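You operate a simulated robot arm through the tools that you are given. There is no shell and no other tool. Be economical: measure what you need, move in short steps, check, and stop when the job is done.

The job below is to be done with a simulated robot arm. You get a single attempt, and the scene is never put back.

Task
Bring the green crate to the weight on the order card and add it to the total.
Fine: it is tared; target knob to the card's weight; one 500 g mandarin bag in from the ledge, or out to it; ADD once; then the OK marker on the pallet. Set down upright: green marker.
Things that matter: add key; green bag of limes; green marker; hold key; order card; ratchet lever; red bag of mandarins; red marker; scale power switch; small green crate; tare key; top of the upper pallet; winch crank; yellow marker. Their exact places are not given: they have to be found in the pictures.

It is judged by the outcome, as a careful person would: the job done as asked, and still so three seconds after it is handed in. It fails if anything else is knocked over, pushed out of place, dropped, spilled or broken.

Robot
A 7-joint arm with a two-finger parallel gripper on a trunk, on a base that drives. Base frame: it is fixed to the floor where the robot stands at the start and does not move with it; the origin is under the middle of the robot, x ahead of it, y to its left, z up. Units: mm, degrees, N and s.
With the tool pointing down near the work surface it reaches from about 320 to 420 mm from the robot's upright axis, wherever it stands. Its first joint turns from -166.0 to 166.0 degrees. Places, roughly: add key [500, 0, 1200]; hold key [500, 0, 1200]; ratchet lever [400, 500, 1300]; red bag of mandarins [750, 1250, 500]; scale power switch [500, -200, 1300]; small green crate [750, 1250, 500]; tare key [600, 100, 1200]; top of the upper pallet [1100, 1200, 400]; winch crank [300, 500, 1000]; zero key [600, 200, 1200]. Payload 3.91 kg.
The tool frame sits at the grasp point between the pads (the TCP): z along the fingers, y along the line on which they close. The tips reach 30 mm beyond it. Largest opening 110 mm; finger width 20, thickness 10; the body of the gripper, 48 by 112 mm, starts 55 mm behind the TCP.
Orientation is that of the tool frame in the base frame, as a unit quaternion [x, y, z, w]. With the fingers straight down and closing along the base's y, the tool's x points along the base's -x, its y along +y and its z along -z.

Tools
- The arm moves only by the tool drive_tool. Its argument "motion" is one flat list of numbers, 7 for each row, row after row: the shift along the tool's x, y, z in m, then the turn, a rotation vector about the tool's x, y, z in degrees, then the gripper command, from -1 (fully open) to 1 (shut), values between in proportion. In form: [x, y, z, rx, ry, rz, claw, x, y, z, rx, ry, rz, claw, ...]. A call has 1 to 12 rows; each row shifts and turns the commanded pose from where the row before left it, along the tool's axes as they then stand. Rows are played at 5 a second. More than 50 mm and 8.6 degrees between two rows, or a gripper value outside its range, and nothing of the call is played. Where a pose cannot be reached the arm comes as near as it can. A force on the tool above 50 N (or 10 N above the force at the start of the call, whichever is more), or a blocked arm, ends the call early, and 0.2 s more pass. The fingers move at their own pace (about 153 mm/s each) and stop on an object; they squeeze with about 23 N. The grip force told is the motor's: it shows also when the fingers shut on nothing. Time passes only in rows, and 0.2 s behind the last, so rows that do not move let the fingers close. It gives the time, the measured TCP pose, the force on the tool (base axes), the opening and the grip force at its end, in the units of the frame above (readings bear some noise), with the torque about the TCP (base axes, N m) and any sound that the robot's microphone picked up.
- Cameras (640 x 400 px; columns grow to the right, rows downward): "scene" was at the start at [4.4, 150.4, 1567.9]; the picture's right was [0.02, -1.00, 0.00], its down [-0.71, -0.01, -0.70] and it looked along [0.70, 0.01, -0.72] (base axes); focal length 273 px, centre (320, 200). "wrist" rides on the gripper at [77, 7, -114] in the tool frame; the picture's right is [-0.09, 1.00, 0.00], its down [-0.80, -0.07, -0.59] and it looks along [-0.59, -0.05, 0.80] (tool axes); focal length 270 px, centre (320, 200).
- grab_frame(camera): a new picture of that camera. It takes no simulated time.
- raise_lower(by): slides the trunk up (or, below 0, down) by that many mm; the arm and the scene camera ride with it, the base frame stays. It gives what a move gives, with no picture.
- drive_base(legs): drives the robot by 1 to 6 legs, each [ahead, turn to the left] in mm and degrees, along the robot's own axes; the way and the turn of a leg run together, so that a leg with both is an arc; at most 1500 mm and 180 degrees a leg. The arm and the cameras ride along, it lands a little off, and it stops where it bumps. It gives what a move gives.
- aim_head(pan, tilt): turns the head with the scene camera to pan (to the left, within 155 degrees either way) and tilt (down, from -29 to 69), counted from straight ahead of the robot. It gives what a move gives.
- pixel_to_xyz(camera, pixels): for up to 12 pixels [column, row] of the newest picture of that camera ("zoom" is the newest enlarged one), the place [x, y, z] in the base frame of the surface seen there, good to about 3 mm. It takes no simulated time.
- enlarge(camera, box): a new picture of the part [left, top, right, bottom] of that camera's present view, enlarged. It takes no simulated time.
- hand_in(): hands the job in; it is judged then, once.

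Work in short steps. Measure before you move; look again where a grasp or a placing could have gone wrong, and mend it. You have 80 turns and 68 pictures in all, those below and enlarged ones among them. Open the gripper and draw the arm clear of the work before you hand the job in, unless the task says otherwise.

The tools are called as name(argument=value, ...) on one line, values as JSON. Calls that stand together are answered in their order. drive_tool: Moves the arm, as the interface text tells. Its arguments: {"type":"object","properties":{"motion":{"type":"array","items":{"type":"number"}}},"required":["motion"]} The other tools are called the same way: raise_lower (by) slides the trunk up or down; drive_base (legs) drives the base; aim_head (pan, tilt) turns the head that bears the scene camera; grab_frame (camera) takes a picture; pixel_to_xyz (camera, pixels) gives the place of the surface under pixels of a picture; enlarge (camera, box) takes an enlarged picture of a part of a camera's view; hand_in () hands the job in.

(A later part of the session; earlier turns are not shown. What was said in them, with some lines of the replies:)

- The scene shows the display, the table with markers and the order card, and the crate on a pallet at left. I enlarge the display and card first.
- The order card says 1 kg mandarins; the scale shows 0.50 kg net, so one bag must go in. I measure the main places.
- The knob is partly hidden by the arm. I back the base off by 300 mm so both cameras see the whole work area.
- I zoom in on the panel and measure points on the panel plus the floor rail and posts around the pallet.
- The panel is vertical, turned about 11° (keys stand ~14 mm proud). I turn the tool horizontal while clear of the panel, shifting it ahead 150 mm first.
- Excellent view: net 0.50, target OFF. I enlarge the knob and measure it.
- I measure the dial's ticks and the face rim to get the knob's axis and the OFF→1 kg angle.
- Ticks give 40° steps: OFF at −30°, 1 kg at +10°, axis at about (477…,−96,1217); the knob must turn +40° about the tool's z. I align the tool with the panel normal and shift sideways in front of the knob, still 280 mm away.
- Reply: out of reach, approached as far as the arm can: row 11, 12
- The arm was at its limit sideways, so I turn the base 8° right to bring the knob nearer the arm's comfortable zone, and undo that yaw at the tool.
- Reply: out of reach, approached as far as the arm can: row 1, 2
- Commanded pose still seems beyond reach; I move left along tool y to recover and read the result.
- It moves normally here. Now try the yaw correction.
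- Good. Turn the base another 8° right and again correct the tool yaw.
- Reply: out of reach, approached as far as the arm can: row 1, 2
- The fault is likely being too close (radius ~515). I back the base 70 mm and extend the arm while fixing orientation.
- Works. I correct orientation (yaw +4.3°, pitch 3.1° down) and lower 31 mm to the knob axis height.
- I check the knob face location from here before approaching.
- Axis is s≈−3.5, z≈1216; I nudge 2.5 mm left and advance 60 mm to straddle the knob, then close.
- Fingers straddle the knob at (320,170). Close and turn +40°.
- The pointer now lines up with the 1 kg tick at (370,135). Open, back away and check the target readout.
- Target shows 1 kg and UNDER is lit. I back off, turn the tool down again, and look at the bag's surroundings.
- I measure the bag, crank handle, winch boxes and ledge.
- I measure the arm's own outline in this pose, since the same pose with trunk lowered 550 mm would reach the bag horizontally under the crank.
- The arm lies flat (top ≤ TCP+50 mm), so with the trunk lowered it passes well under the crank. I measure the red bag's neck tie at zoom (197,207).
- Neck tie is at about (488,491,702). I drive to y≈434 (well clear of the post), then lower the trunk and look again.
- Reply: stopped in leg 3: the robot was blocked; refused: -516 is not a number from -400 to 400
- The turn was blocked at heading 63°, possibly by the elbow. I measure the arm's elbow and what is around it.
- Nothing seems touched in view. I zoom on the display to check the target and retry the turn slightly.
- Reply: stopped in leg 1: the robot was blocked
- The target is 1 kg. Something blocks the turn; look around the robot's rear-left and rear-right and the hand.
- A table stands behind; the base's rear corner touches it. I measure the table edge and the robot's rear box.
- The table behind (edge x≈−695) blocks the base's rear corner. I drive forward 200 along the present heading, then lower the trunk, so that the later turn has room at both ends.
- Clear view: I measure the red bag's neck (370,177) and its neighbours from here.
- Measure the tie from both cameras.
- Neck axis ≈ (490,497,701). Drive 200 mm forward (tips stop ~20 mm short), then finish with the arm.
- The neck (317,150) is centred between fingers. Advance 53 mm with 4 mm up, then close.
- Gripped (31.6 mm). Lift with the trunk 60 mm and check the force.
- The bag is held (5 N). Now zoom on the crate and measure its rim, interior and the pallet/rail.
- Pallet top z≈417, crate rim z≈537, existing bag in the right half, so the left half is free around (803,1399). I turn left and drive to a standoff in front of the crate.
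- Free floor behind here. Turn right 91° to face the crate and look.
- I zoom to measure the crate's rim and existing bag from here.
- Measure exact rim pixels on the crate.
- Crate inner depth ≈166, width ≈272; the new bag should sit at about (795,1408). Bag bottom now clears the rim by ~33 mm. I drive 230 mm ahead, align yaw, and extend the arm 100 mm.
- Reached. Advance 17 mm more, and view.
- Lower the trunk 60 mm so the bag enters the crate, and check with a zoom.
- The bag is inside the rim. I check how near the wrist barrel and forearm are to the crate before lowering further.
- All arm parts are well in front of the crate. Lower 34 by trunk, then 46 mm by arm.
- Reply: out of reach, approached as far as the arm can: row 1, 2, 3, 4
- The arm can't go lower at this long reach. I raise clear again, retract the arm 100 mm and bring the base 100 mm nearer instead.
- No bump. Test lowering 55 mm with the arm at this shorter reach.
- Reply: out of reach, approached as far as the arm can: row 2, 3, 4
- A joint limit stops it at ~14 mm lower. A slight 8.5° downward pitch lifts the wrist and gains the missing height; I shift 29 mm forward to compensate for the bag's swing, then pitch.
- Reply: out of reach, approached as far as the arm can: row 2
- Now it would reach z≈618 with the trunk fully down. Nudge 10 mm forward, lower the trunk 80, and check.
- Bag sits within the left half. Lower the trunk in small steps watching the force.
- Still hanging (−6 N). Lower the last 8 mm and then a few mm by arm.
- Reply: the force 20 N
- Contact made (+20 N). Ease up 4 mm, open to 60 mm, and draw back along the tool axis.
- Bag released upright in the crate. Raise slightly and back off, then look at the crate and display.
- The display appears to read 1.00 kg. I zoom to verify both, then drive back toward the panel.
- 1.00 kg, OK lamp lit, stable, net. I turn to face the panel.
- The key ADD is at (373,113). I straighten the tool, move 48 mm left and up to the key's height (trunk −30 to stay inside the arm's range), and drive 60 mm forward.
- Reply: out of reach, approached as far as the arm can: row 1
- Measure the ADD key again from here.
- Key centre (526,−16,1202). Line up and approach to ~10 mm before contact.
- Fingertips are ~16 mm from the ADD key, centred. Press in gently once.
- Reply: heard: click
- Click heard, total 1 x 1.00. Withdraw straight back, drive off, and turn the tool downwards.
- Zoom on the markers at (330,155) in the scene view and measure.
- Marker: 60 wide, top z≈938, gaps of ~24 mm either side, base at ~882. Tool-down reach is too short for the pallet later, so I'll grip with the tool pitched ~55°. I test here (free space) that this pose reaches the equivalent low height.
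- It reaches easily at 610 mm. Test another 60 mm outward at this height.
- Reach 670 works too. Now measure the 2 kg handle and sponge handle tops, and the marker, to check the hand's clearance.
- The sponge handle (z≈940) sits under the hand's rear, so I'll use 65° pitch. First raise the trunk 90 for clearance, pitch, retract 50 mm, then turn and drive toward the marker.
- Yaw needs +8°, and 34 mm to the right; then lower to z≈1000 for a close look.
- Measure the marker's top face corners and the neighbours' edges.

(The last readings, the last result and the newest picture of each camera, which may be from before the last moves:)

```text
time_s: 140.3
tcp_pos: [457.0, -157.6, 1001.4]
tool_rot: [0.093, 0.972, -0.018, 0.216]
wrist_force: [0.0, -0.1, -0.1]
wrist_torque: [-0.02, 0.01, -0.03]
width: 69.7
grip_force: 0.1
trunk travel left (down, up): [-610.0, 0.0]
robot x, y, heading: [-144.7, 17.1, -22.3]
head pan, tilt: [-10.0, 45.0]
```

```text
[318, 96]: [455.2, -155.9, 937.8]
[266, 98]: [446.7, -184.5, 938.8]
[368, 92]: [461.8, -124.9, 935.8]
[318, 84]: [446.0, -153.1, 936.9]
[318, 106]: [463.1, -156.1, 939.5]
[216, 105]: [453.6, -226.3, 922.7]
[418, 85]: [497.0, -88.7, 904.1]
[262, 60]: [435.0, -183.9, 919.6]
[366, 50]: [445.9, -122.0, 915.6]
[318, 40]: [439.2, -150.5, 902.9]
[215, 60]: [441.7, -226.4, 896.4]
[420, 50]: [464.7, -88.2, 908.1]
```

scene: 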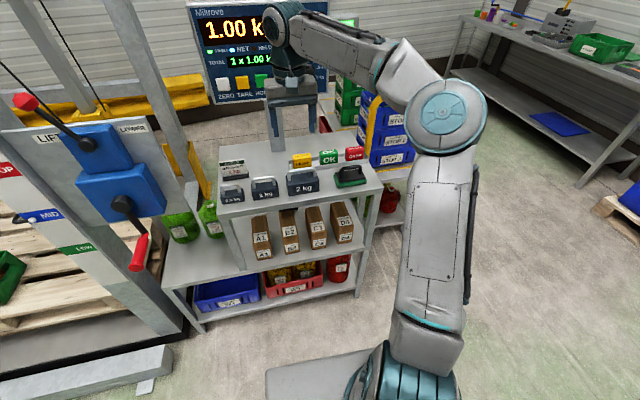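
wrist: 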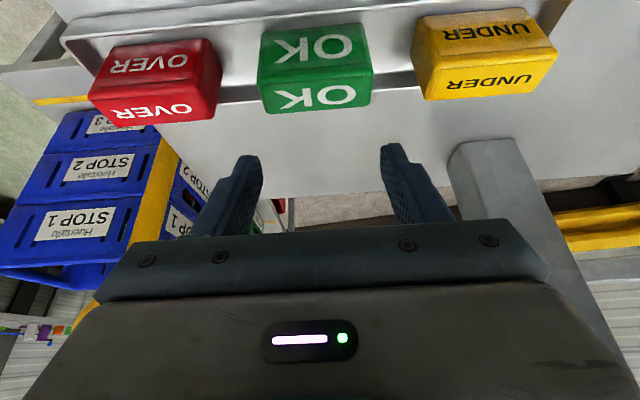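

Marker spans s −96…−33 with ~38 mm gaps. I open to 84 mm, shift 1.5 mm, and lower 79 mm to straddle it.

drive_tool(motion=[0.0014, 0.0015, -0.0006, 0, 0, 0, -0.527, 0.0115, 0, 0.0238, 0, 0, 0, -0.527, 0.0115, 0, 0.0238, 0, 0, 0, -0.527, 0.0115, 0, 0.0238, 0, 0, 0, -0.527, 0, 0, 0, 0, 0, 0, -0.527])

grab_frame(camera="wrist")

```text
time_s: 141.6
tcp_pos: [457.4, -155.3, 924.9]
tool_rot: [0.094, 0.972, -0.018, 0.216]
wrist_force: [0.0, -0.5, -0.2]
wrist_torque: [0.0, 0.01, 0.02]
width: 84.1
grip_force: 0.1
trunk travel left (down, up): [-610.0, 0.0]
robot x, y, heading: [-140.7, 22.1, -22.0]
head pan, tilt: [-10.0, 45.0]
```

```text
12 pictures are left
```

wrist: 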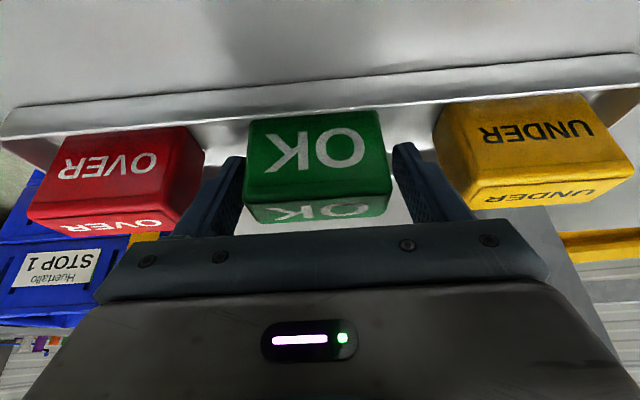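

The green marker is centred between the fingers. Close, then lift 70 mm.

drive_tool(motion=[0, 0, 0, 0, 0, 0, 1, 0, 0, 0, 0, 0, 0, 1, 0, 0, 0, 0, 0, 0, 1, -0.0105, 0, -0.0227, 0, 0, 0, 1, -0.0105, 0, -0.0227, 0, 0, 0, 1, -0.0105, 0, -0.0227, 0, 0, 0, 1])

drive_base(legs=[[-225, 0]])

grab_frame(camera="wrist")

```text
time_s: 142.9
tcp_pos: [455.5, -156.4, 997.1]
tool_rot: [0.094, 0.972, -0.018, 0.215]
wrist_force: [-0.5, -0.5, 0.5]
wrist_torque: [0.01, 0.01, 0.05]
width: 69.4
grip_force: 23.0
trunk travel left (down, up): [-610.0, 0.0]
robot x, y, heading: [-137.8, 18.9, -22.2]
head pan, tilt: [-10.0, 45.0]
```

```text
time_s: 144.7
tcp_pos: [247.6, -71.6, 996.4]
tool_rot: [0.095, 0.972, -0.018, 0.216]
wrist_force: [-0.5, -0.1, -0.5]
wrist_torque: [-0.04, 0.02, 0.02]
width: 69.4
grip_force: 22.7
trunk travel left (down, up): [-610.0, 0.0]
robot x, y, heading: [-347.6, 102.4, -22.3]
head pan, tilt: [-10.0, 45.0]
```

```text
11 pictures are left
```

wrist: 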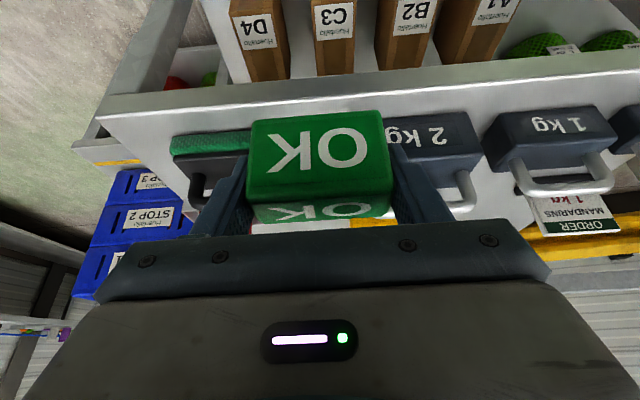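

Marker held (69 mm, grip 23 N). I'll place it on the pallet right of the crate, around (707,1109). Turn left, drive to standoff (−206,1204), and face the pallet.

drive_base(legs=[[0, 105], [1111, 0], [0, -92.7]])

aim_head(pan=5, tilt=45)

grab_frame(camera="scene")

```text
time_s: 158.7
tcp_pos: [396.9, 1203.5, 996.5]
tool_rot: [-0.036, 0.976, 0.011, 0.216]
wrist_force: [0.2, 0.4, -0.7]
wrist_torque: [0.0, 0.04, 0.01]
width: 69.6
grip_force: 23.0
trunk travel left (down, up): [-610.0, 0.0]
robot x, y, heading: [-226.4, 1214.3, -7.0]
head pan, tilt: [-10.0, 45.0]
```

```text
time_s: 159.4
tcp_pos: [396.8, 1204.1, 995.7]
tool_rot: [-0.036, 0.976, 0.012, 0.216]
wrist_force: [0.6, -0.9, 0.5]
wrist_torque: [-0.02, 0.01, 0.0]
width: 69.4
grip_force: 23.1
trunk travel left (down, up): [-610.0, 0.0]
robot x, y, heading: [-226.0, 1215.2, -6.9]
head pan, tilt: [5.0, 45.0]
```

```text
10 pictures are left
```

scene: 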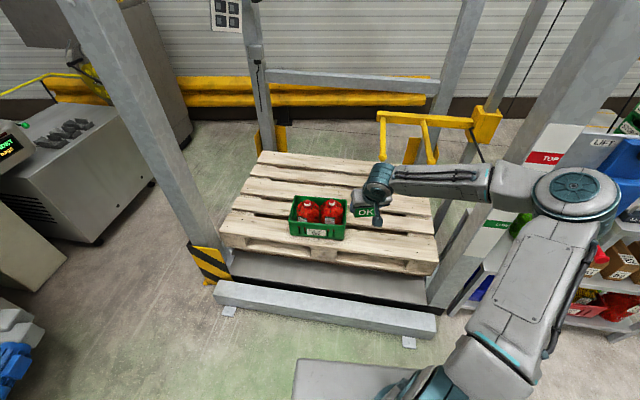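

Measure the pallet right of the crate (slats/edge), the crate's right side, the base's front edge and the rail.

pixel_to_xyz(camera="scene", pixels=[[380, 245], [380, 252], [400, 248], [380, 235], [380, 228], [380, 222], [434, 262], [346, 236], [345, 205], [350, 363], [340, 300], [425, 245]])

enlarge(camera="scene", box=[280, 170, 460, 290])

```text
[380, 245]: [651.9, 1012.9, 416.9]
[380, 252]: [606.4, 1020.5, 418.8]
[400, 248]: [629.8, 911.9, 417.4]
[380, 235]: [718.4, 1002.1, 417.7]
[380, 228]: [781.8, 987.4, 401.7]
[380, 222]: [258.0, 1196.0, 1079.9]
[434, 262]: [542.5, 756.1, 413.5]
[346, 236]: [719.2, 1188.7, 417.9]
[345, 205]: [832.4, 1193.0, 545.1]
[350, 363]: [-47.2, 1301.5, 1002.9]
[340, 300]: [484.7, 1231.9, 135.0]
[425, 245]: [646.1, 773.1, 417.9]
```

```text
3.33 times, centred on (370, 230) of scene
```

zoom: 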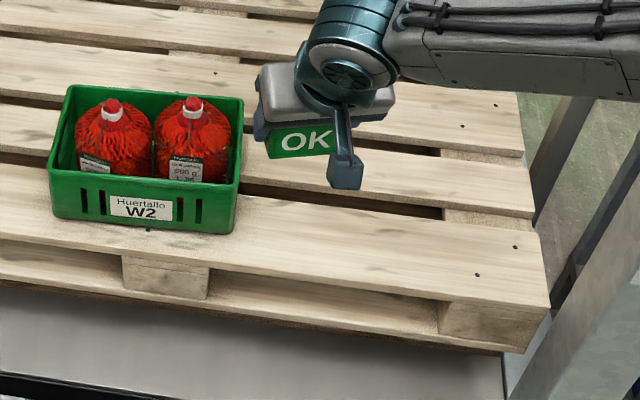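

Front slat is solid for e 440–570. Target (685,1097). Turn −4.5°, drive 296 mm, then check the elbow's distance to the post.

drive_base(legs=[[0, -4.5], [296, 0]])

grab_frame(camera="scene")

pixel_to_xyz(camera="scene", pixels=[[575, 195], [610, 185], [600, 230], [540, 190], [560, 150], [620, 210]])

```text
time_s: 161.9
tcp_pos: [682.3, 1094.3, 999.0]
tool_rot: [0.005, 0.976, 0.001, 0.218]
wrist_force: [-6.5, 0.5, 8.7]
wrist_torque: [-0.04, 0.01, -1.51]
width: 28.4
grip_force: 44.7
trunk travel left (down, up): [-610.0, 0.0]
robot x, y, heading: [62.3, 1154.1, -11.6]
head pan, tilt: [5.0, 45.0]
```

```text
8 pictures are left
```

scene: 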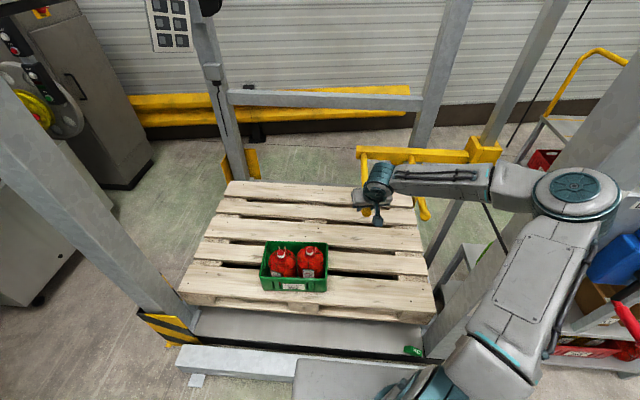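

```text
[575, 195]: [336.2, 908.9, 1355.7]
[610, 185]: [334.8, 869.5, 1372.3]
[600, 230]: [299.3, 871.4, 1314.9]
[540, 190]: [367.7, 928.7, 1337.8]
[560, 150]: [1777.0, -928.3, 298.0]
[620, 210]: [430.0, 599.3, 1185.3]
```

The hand ran onto a yellow lifting prong: the fingers are now closed on it (28 mm) and the marker has fallen, lying green at (413,350) on the platform. I open and back straight off, then assess.

drive_tool(motion=[0, 0, 0, 0, 0, 0, -0.6, 0, 0, 0, 0, 0, 0, -0.6, 0, 0, 0, 0, 0, 0, -0.6])

drive_base(legs=[[-296, 0]])

grab_frame(camera="scene")

```text
time_s: 162.7
tcp_pos: [683.0, 1093.0, 997.6]
tool_rot: [0.005, 0.976, 0.001, 0.218]
wrist_force: [-0.2, -0.1, 0.0]
wrist_torque: [0.01, 0.03, 0.02]
width: 88.2
grip_force: 0.1
trunk travel left (down, up): [-610.0, 0.0]
robot x, y, heading: [65.9, 1154.5, -11.8]
head pan, tilt: [5.0, 45.0]
```

```text
time_s: 164.7
tcp_pos: [403.2, 1152.1, 999.1]
tool_rot: [0.002, 0.976, 0.002, 0.217]
wrist_force: [0.5, 0.2, 0.1]
wrist_torque: [-0.04, 0.0, 0.02]
width: 88.0
grip_force: 0.0
trunk travel left (down, up): [-610.0, 0.0]
robot x, y, heading: [-218.3, 1213.1, -11.0]
head pan, tilt: [5.0, 45.0]
```

```text
7 pictures are left
```

scene: 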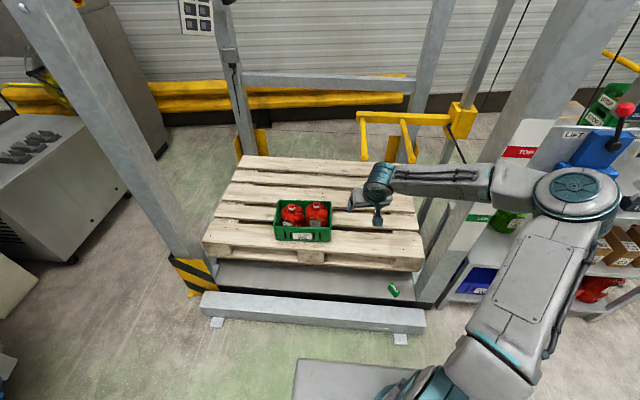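

Prongs appear unmoved. The marker lies on the deck at (393,291). Zoom and measure it.

enlarge(camera="scene", box=[360, 265, 430, 315])

pixel_to_xyz(camera="zoom", pixels=[[320, 240], [300, 210], [340, 270], [280, 240], [360, 240], [200, 200], [320, 330], [300, 180]])

```text
8.00 times, centred on (395, 290) of scene
```

zoom: 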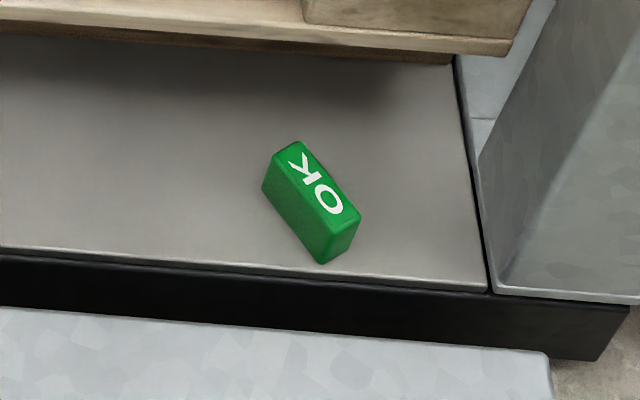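

```text
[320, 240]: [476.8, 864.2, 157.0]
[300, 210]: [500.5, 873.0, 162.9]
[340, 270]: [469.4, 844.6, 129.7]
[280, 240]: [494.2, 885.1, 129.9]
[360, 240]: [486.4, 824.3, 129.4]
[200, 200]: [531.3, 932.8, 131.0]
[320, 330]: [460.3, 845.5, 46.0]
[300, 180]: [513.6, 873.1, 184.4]
```

The marker stands upright on the deck at about (500,865), top z≈184. I test in free floor space whether the arm reaches that low: lower the trunk fully, retract, then descend.

drive_tool(motion=[0.0362, 0, -0.0169, 0, 0, 0, -0.6, 0.0362, 0, -0.0169, 0, 0, 0, -0.6, 0.0362, 0, -0.0169, 0, 0, 0, -0.6])

raise_lower(by=-400)

raise_lower(by=-210)

drive_tool(motion=[0.0169, 0, 0.0363, 0, 0, 0, -0.6, 0.0169, 0, 0.0363, 0, 0, 0, -0.6, 0.0169, 0, 0.0363, 0, 0, 0, -0.6, 0.0169, 0, 0.0363, 0, 0, 0, -0.6, 0.0127, 0, 0.0272, 0, 0, 0, -0.6, 0.0127, 0, 0.0272, 0, 0, 0, -0.6])

```text
time_s: 165.5
tcp_pos: [281.0, 1151.5, 996.1]
tool_rot: [0.004, 0.976, 0.002, 0.218]
wrist_force: [0.6, -0.3, 0.0]
wrist_torque: [0.0, -0.02, -0.02]
width: 87.6
grip_force: 0.1
trunk travel left (down, up): [-610.0, 0.0]
robot x, y, heading: [-218.5, 1212.5, -11.5]
head pan, tilt: [5.0, 45.0]
```

```text
time_s: 169.3
tcp_pos: [282.2, 1150.1, 596.9]
tool_rot: [0.003, 0.976, 0.002, 0.219]
wrist_force: [-0.2, 0.5, 0.2]
wrist_torque: [0.01, 0.0, -0.01]
width: 88.0
grip_force: 0.1
trunk travel left (down, up): [-210.0, 400.0]
robot x, y, heading: [-218.2, 1214.0, -11.4]
head pan, tilt: [5.0, 45.0]
```

```text
time_s: 171.6
tcp_pos: [282.8, 1152.5, 386.7]
tool_rot: [0.003, 0.976, 0.002, 0.218]
wrist_force: [0.0, 0.8, 0.1]
wrist_torque: [-0.01, 0.02, 0.02]
width: 88.2
grip_force: 0.2
trunk travel left (down, up): [0.0, 610.0]
robot x, y, heading: [-215.6, 1213.1, -11.4]
head pan, tilt: [5.0, 45.0]
```

```text
time_s: 173.0
tcp_pos: [283.1, 1152.9, 166.2]
tool_rot: [0.004, 0.976, 0.001, 0.218]
wrist_force: [0.1, 0.4, -0.2]
wrist_torque: [-0.01, -0.01, 0.01]
width: 87.9
grip_force: 0.0
trunk travel left (down, up): [0.0, 610.0]
robot x, y, heading: [-216.0, 1216.3, -11.4]
head pan, tilt: [5.0, 45.0]
```

It reaches z≈166. Plan: grip across the marker's long side with tool yaw ≈ −63°. I raise the trunk 340 (hand above pallet height, below the prongs), drive to about (69,1126) heading −38°, and re-measure.

raise_lower(by=340)

drive_base(legs=[[0, -6], [299, 0], [0, -20.5]])

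drive_tool(motion=[0, 0, 0, 3.02, 0, 6.54, -0.6, 0, 0, 0, 3.02, 0, 6.54, -0.6, 0, 0, 0, 3.02, 0, 6.54, -0.6, 0, 0, 0, 3.02, 0, 6.54, -0.6, 0, 0, 0, 3.02, 0, 6.54, -0.6])

grab_frame(camera="wrist")

```text
time_s: 176.3
tcp_pos: [284.5, 1153.3, 506.2]
tool_rot: [0.003, 0.976, 0.001, 0.218]
wrist_force: [-0.3, 0.5, 0.1]
wrist_torque: [0.01, -0.01, 0.01]
width: 87.9
grip_force: 0.1
trunk travel left (down, up): [-340.0, 270.0]
robot x, y, heading: [-217.9, 1215.2, -11.4]
head pan, tilt: [5.0, 45.0]
```

```text
time_s: 180.0
tcp_pos: [473.5, 853.2, 507.3]
tool_rot: [0.229, 0.949, -0.049, 0.213]
wrist_force: [-0.1, -1.0, -0.6]
wrist_torque: [-0.03, 0.02, 0.0]
width: 87.9
grip_force: 0.2
trunk travel left (down, up): [-340.0, 270.0]
robot x, y, heading: [53.5, 1125.7, -34.0]
head pan, tilt: [5.0, 45.0]
```

```text
time_s: 181.2
tcp_pos: [475.0, 852.6, 506.5]
tool_rot: [0.512, 0.831, -0.11, 0.186]
wrist_force: [-0.5, -0.9, 0.4]
wrist_torque: [0.0, 0.0, -0.03]
width: 87.9
grip_force: 0.1
trunk travel left (down, up): [-340.0, 270.0]
robot x, y, heading: [53.6, 1130.9, -33.6]
head pan, tilt: [5.0, 45.0]
```

```text
5 pictures are left
5 turns are left
```

wrist: 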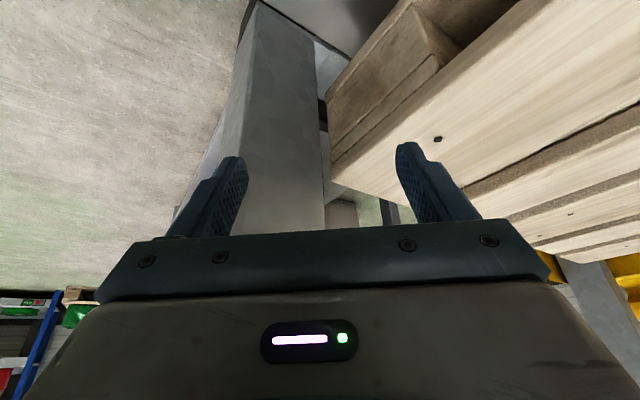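

Few turns remain, so I work compactly: move above the marker (~77 mm above grasp height), take a wrist view and sample it.

drive_tool(motion=[-0.003, 0.017, 0.0013, 0, 0, 0, -0.67, -0.0029, 0.0167, 0.0014, 0, 0, 0, -0.67])

raise_lower(by=-260)

grab_frame(camera="wrist")

pixel_to_xyz(camera="wrist", pixels=[[250, 96], [285, 96], [320, 96], [355, 96], [390, 96], [285, 75], [320, 75], [355, 75], [285, 117], [320, 117], [355, 117], [320, 50]])

```text
time_s: 181.8
tcp_pos: [507.6, 863.2, 506.7]
tool_rot: [0.512, 0.832, -0.108, 0.186]
wrist_force: [0.8, 0.0, -0.7]
wrist_torque: [0.02, 0.01, 0.01]
width: 92.2
grip_force: 0.2
trunk travel left (down, up): [-340.0, 270.0]
robot x, y, heading: [53.3, 1129.8, -33.8]
head pan, tilt: [5.0, 45.0]
```

```text
time_s: 182.8
tcp_pos: [509.3, 864.8, 439.6]
tool_rot: [0.511, 0.831, -0.108, 0.191]
wrist_force: [-11.6, 2.2, 17.9]
wrist_torque: [0.19, -0.71, 0.24]
width: 87.4
grip_force: 0.1
trunk travel left (down, up): [-270.0, 340.0]
robot x, y, heading: [54.9, 1130.6, -33.7]
head pan, tilt: [5.0, 45.0]
stopped: the force on the tool passed its limit at 62 N (the readings are from after the stop); the commanded pose is now the measured one
```

```text
4 pictures are left
```

wrist: 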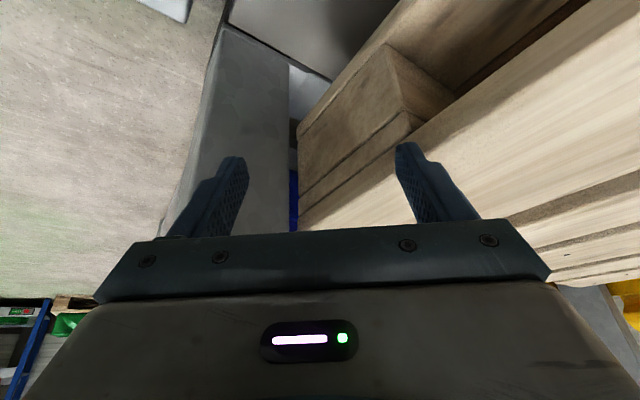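

```text
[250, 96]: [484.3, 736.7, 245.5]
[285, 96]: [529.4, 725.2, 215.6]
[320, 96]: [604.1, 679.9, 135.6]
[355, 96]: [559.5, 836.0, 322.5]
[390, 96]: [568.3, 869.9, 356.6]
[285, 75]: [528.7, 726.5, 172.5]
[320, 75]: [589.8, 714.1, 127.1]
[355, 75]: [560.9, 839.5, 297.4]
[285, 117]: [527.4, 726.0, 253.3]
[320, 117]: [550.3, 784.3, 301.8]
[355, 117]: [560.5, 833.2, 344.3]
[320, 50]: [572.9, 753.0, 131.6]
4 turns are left
```

The left finger touched the pallet's edge. I raise, turn the tool 10° away, narrow the opening to 80, shift 6 mm off the pallet, lower to the marker, close, and lift.

raise_lower(by=70)

drive_tool(motion=[0, 0, 0, -2.1, 0, -4.54, -0.4545, 0, 0, 0, -2.1, 0, -4.54, -0.4545, 0, -0.0064, 0.001, 0, 0, 0, -0.4545, 0, 0, 0, 0, 0, 0, -0.4545])

raise_lower(by=-336)

drive_tool(motion=[0, 0, 0, 0, 0, 0, 1, 0, 0, 0, 0, 0, 0, 1, 0, 0, 0, 0, 0, 0, 1, 0, 0, 0, 0, 0, 0, 1])

grab_frame(camera="wrist")

raise_lower(by=336)

```text
time_s: 183.9
tcp_pos: [509.7, 864.5, 510.1]
tool_rot: [0.511, 0.831, -0.108, 0.19]
wrist_force: [0.2, -0.2, 0.2]
wrist_torque: [0.0, 0.0, 0.0]
width: 91.9
grip_force: 0.1
trunk travel left (down, up): [-340.0, 270.0]
robot x, y, heading: [49.4, 1131.8, -33.9]
head pan, tilt: [5.0, 45.0]
```

```text
time_s: 184.9
tcp_pos: [504.2, 861.1, 508.2]
tool_rot: [0.436, 0.873, -0.091, 0.199]
wrist_force: [-0.1, -0.3, -0.2]
wrist_torque: [-0.01, 0.01, -0.01]
width: 80.0
grip_force: 0.1
trunk travel left (down, up): [-340.0, 270.0]
robot x, y, heading: [52.8, 1128.1, -33.4]
head pan, tilt: [5.0, 45.0]
```

```text
time_s: 188.2
tcp_pos: [502.8, 859.5, 173.2]
tool_rot: [0.436, 0.873, -0.092, 0.199]
wrist_force: [0.4, -0.8, 0.3]
wrist_torque: [0.01, -0.01, 0.01]
width: 80.3
grip_force: 0.1
trunk travel left (down, up): [-4.0, 606.0]
robot x, y, heading: [53.9, 1134.0, -33.8]
head pan, tilt: [5.0, 45.0]
```

```text
time_s: 189.2
tcp_pos: [503.6, 860.3, 172.0]
tool_rot: [0.436, 0.873, -0.091, 0.2]
wrist_force: [-0.5, -0.1, -0.6]
wrist_torque: [-0.05, 0.04, 0.0]
width: 73.7
grip_force: 23.6
trunk travel left (down, up): [-4.0, 606.0]
robot x, y, heading: [50.7, 1130.2, -33.6]
head pan, tilt: [5.0, 45.0]
```

```text
3 pictures are left
```

wrist: 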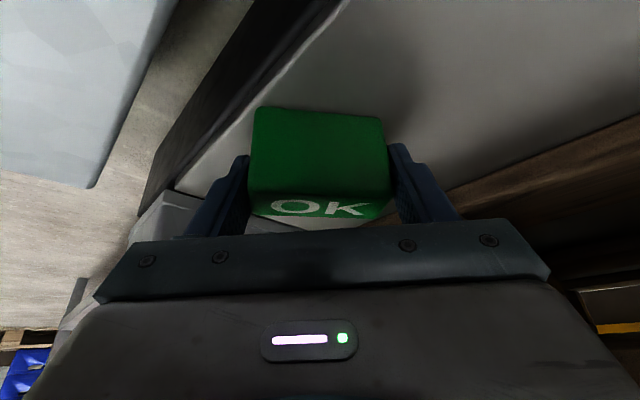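

```text
time_s: 192.5
tcp_pos: [504.5, 860.6, 507.9]
tool_rot: [0.436, 0.873, -0.091, 0.199]
wrist_force: [1.2, -0.1, 0.4]
wrist_torque: [-0.04, 0.02, -0.01]
width: 73.2
grip_force: 22.9
trunk travel left (down, up): [-340.0, 270.0]
robot x, y, heading: [50.5, 1132.5, -33.9]
head pan, tilt: [5.0, 45.0]
3 turns are left
```

The marker is gripped upright and lifted. Turn the base 14.9° left, extend 95 mm over the pallet's front slat (≈650,960), lower most of the way and check.

drive_base(legs=[[0, 14.9]])

drive_tool(motion=[-0.0199, 0.009, 0.0094, 0, 0, 0, 1, -0.0199, 0.009, 0.0094, 0, 0, 0, 1, -0.0199, 0.009, 0.0094, 0, 0, 0, 1, -0.0199, 0.009, 0.0094, 0, 0, 0, 1, 0, 0, 0, 0, 0, 0, 1])

raise_lower(by=-34)

grab_frame(camera="wrist")

pixel_to_xyz(camera="wrist", pixels=[[320, 80], [320, 60], [280, 80], [360, 80], [320, 100], [220, 100], [440, 100], [320, 30], [320, 140], [290, 190]])

```text
time_s: 193.8
tcp_pos: [559.4, 984.8, 508.9]
tool_rot: [0.319, 0.922, -0.066, 0.209]
wrist_force: [0.2, 0.2, -0.1]
wrist_torque: [0.01, -0.01, -0.01]
width: 73.5
grip_force: 22.6
trunk travel left (down, up): [-340.0, 270.0]
robot x, y, heading: [51.2, 1132.7, -18.5]
head pan, tilt: [5.0, 45.0]
```

```text
time_s: 195.0
tcp_pos: [649.7, 960.1, 507.9]
tool_rot: [0.318, 0.922, -0.064, 0.209]
wrist_force: [-0.2, -1.0, -0.4]
wrist_torque: [0.0, 0.01, -0.05]
width: 73.4
grip_force: 22.9
trunk travel left (down, up): [-340.0, 270.0]
robot x, y, heading: [54.4, 1129.5, -18.4]
head pan, tilt: [5.0, 45.0]
```

```text
time_s: 195.8
tcp_pos: [650.0, 960.3, 474.5]
tool_rot: [0.318, 0.922, -0.065, 0.209]
wrist_force: [-1.3, 0.0, -0.5]
wrist_torque: [-0.04, 0.03, 0.02]
width: 73.3
grip_force: 23.0
trunk travel left (down, up): [-306.0, 304.0]
robot x, y, heading: [53.2, 1130.9, -18.6]
head pan, tilt: [5.0, 45.0]
```

```text
2 pictures are left
```

wrist: 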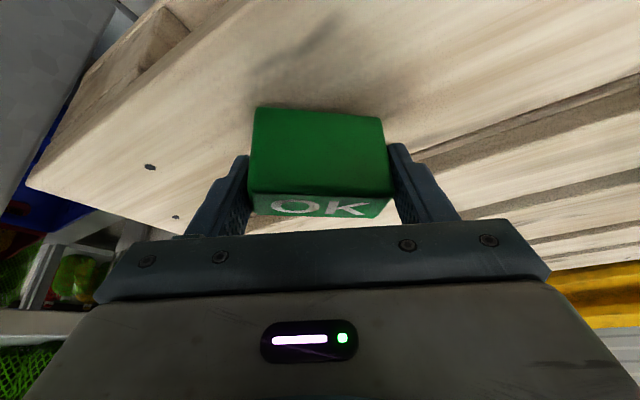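

```text
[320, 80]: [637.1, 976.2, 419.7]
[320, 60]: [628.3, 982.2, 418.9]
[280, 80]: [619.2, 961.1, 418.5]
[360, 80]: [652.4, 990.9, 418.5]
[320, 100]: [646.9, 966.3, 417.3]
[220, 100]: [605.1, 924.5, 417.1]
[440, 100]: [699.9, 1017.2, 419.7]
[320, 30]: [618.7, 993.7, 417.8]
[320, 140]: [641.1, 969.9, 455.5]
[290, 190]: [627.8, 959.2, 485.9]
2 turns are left
```

Pallet at z≈418 below the marker, which hangs ~14 mm above it over solid slat. Lower 14 mm, open, lift straight up, back off and look.

raise_lower(by=-14)

drive_tool(motion=[0, 0, 0, 0, 0, 0, 1, 0, 0, 0, 0, 0, 0, 0.2, 0, 0, 0, 0, 0, 0, -0.6, 0, 0, 0, 0, 0, 0, -0.6, 0, 0, 0, 0, 0, 0, -0.6])

raise_lower(by=100)

drive_base(legs=[[-280, 0]])

grab_frame(camera="scene")

```text
time_s: 196.4
tcp_pos: [649.9, 961.1, 460.7]
tool_rot: [0.319, 0.922, -0.065, 0.209]
wrist_force: [0.0, 0.5, -0.2]
wrist_torque: [0.01, 0.0, -0.04]
width: 73.4
grip_force: 23.5
trunk travel left (down, up): [-292.0, 318.0]
robot x, y, heading: [55.1, 1127.9, -18.9]
head pan, tilt: [5.0, 45.0]
```

```text
time_s: 197.6
tcp_pos: [649.6, 960.8, 460.2]
tool_rot: [0.318, 0.922, -0.064, 0.209]
wrist_force: [-0.4, 0.9, 0.3]
wrist_torque: [-0.01, -0.02, 0.0]
width: 87.9
grip_force: 0.0
trunk travel left (down, up): [-292.0, 318.0]
robot x, y, heading: [51.5, 1133.7, -19.1]
head pan, tilt: [5.0, 45.0]
```

```text
time_s: 198.9
tcp_pos: [649.7, 960.7, 560.4]
tool_rot: [0.318, 0.922, -0.064, 0.209]
wrist_force: [0.0, -0.6, 0.4]
wrist_torque: [0.01, 0.02, 0.0]
width: 87.9
grip_force: 0.1
trunk travel left (down, up): [-392.0, 218.0]
robot x, y, heading: [54.9, 1133.6, -18.6]
head pan, tilt: [5.0, 45.0]
```

```text
time_s: 200.9
tcp_pos: [387.1, 1049.3, 561.1]
tool_rot: [0.319, 0.922, -0.065, 0.209]
wrist_force: [-0.7, 0.1, -1.1]
wrist_torque: [0.01, 0.02, -0.02]
width: 88.2
grip_force: 0.0
trunk travel left (down, up): [-392.0, 218.0]
robot x, y, heading: [-215.1, 1221.1, -18.7]
head pan, tilt: [5.0, 45.0]
```

```text
1 pictures are left
1 turns are left
```

scene: 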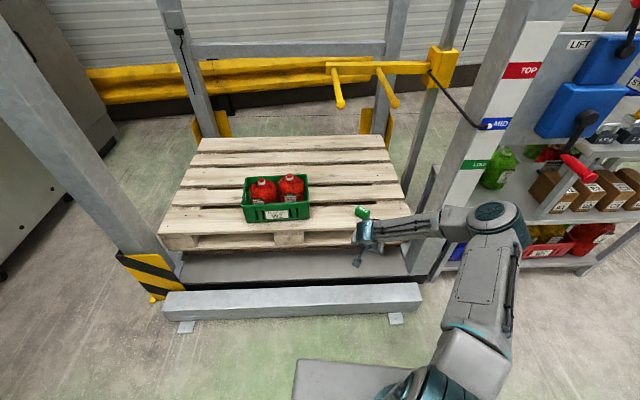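

The green marker stands on the pallet at (362,212), the crate holds two bags, and the gripper is open and clear. I hand in.

hand_in()

```text
The job is handed in.
```

I handed the job in with everything in place, but I dropped the green marker once on the way.

- **Scale:** the target knob is on 1 kg, matching the order card. After the second mandarin bag went into the crate, the scale read 1.00 kg with OK lit. I pressed ADD once and the total showed 1 x 1.00 kg.
- **Marker:** it now stands upright on the pallet, to the right of the crate. On the first try the gripper ran into a yellow lifting prong, and the marker fell onto the deck in front of the pallet. I picked it up from there and set it down. The prong did not look moved.
- **Other contacts:** a finger pressed on the pallet's front edge at about 62 N while I was picking the marker up. Earlier, the base was stopped while turning, most likely by the table behind it. I saw nothing moved by either, but I did not look at that table again.
- **Not checked:** I did not read the display again after the marker was on the pallet.
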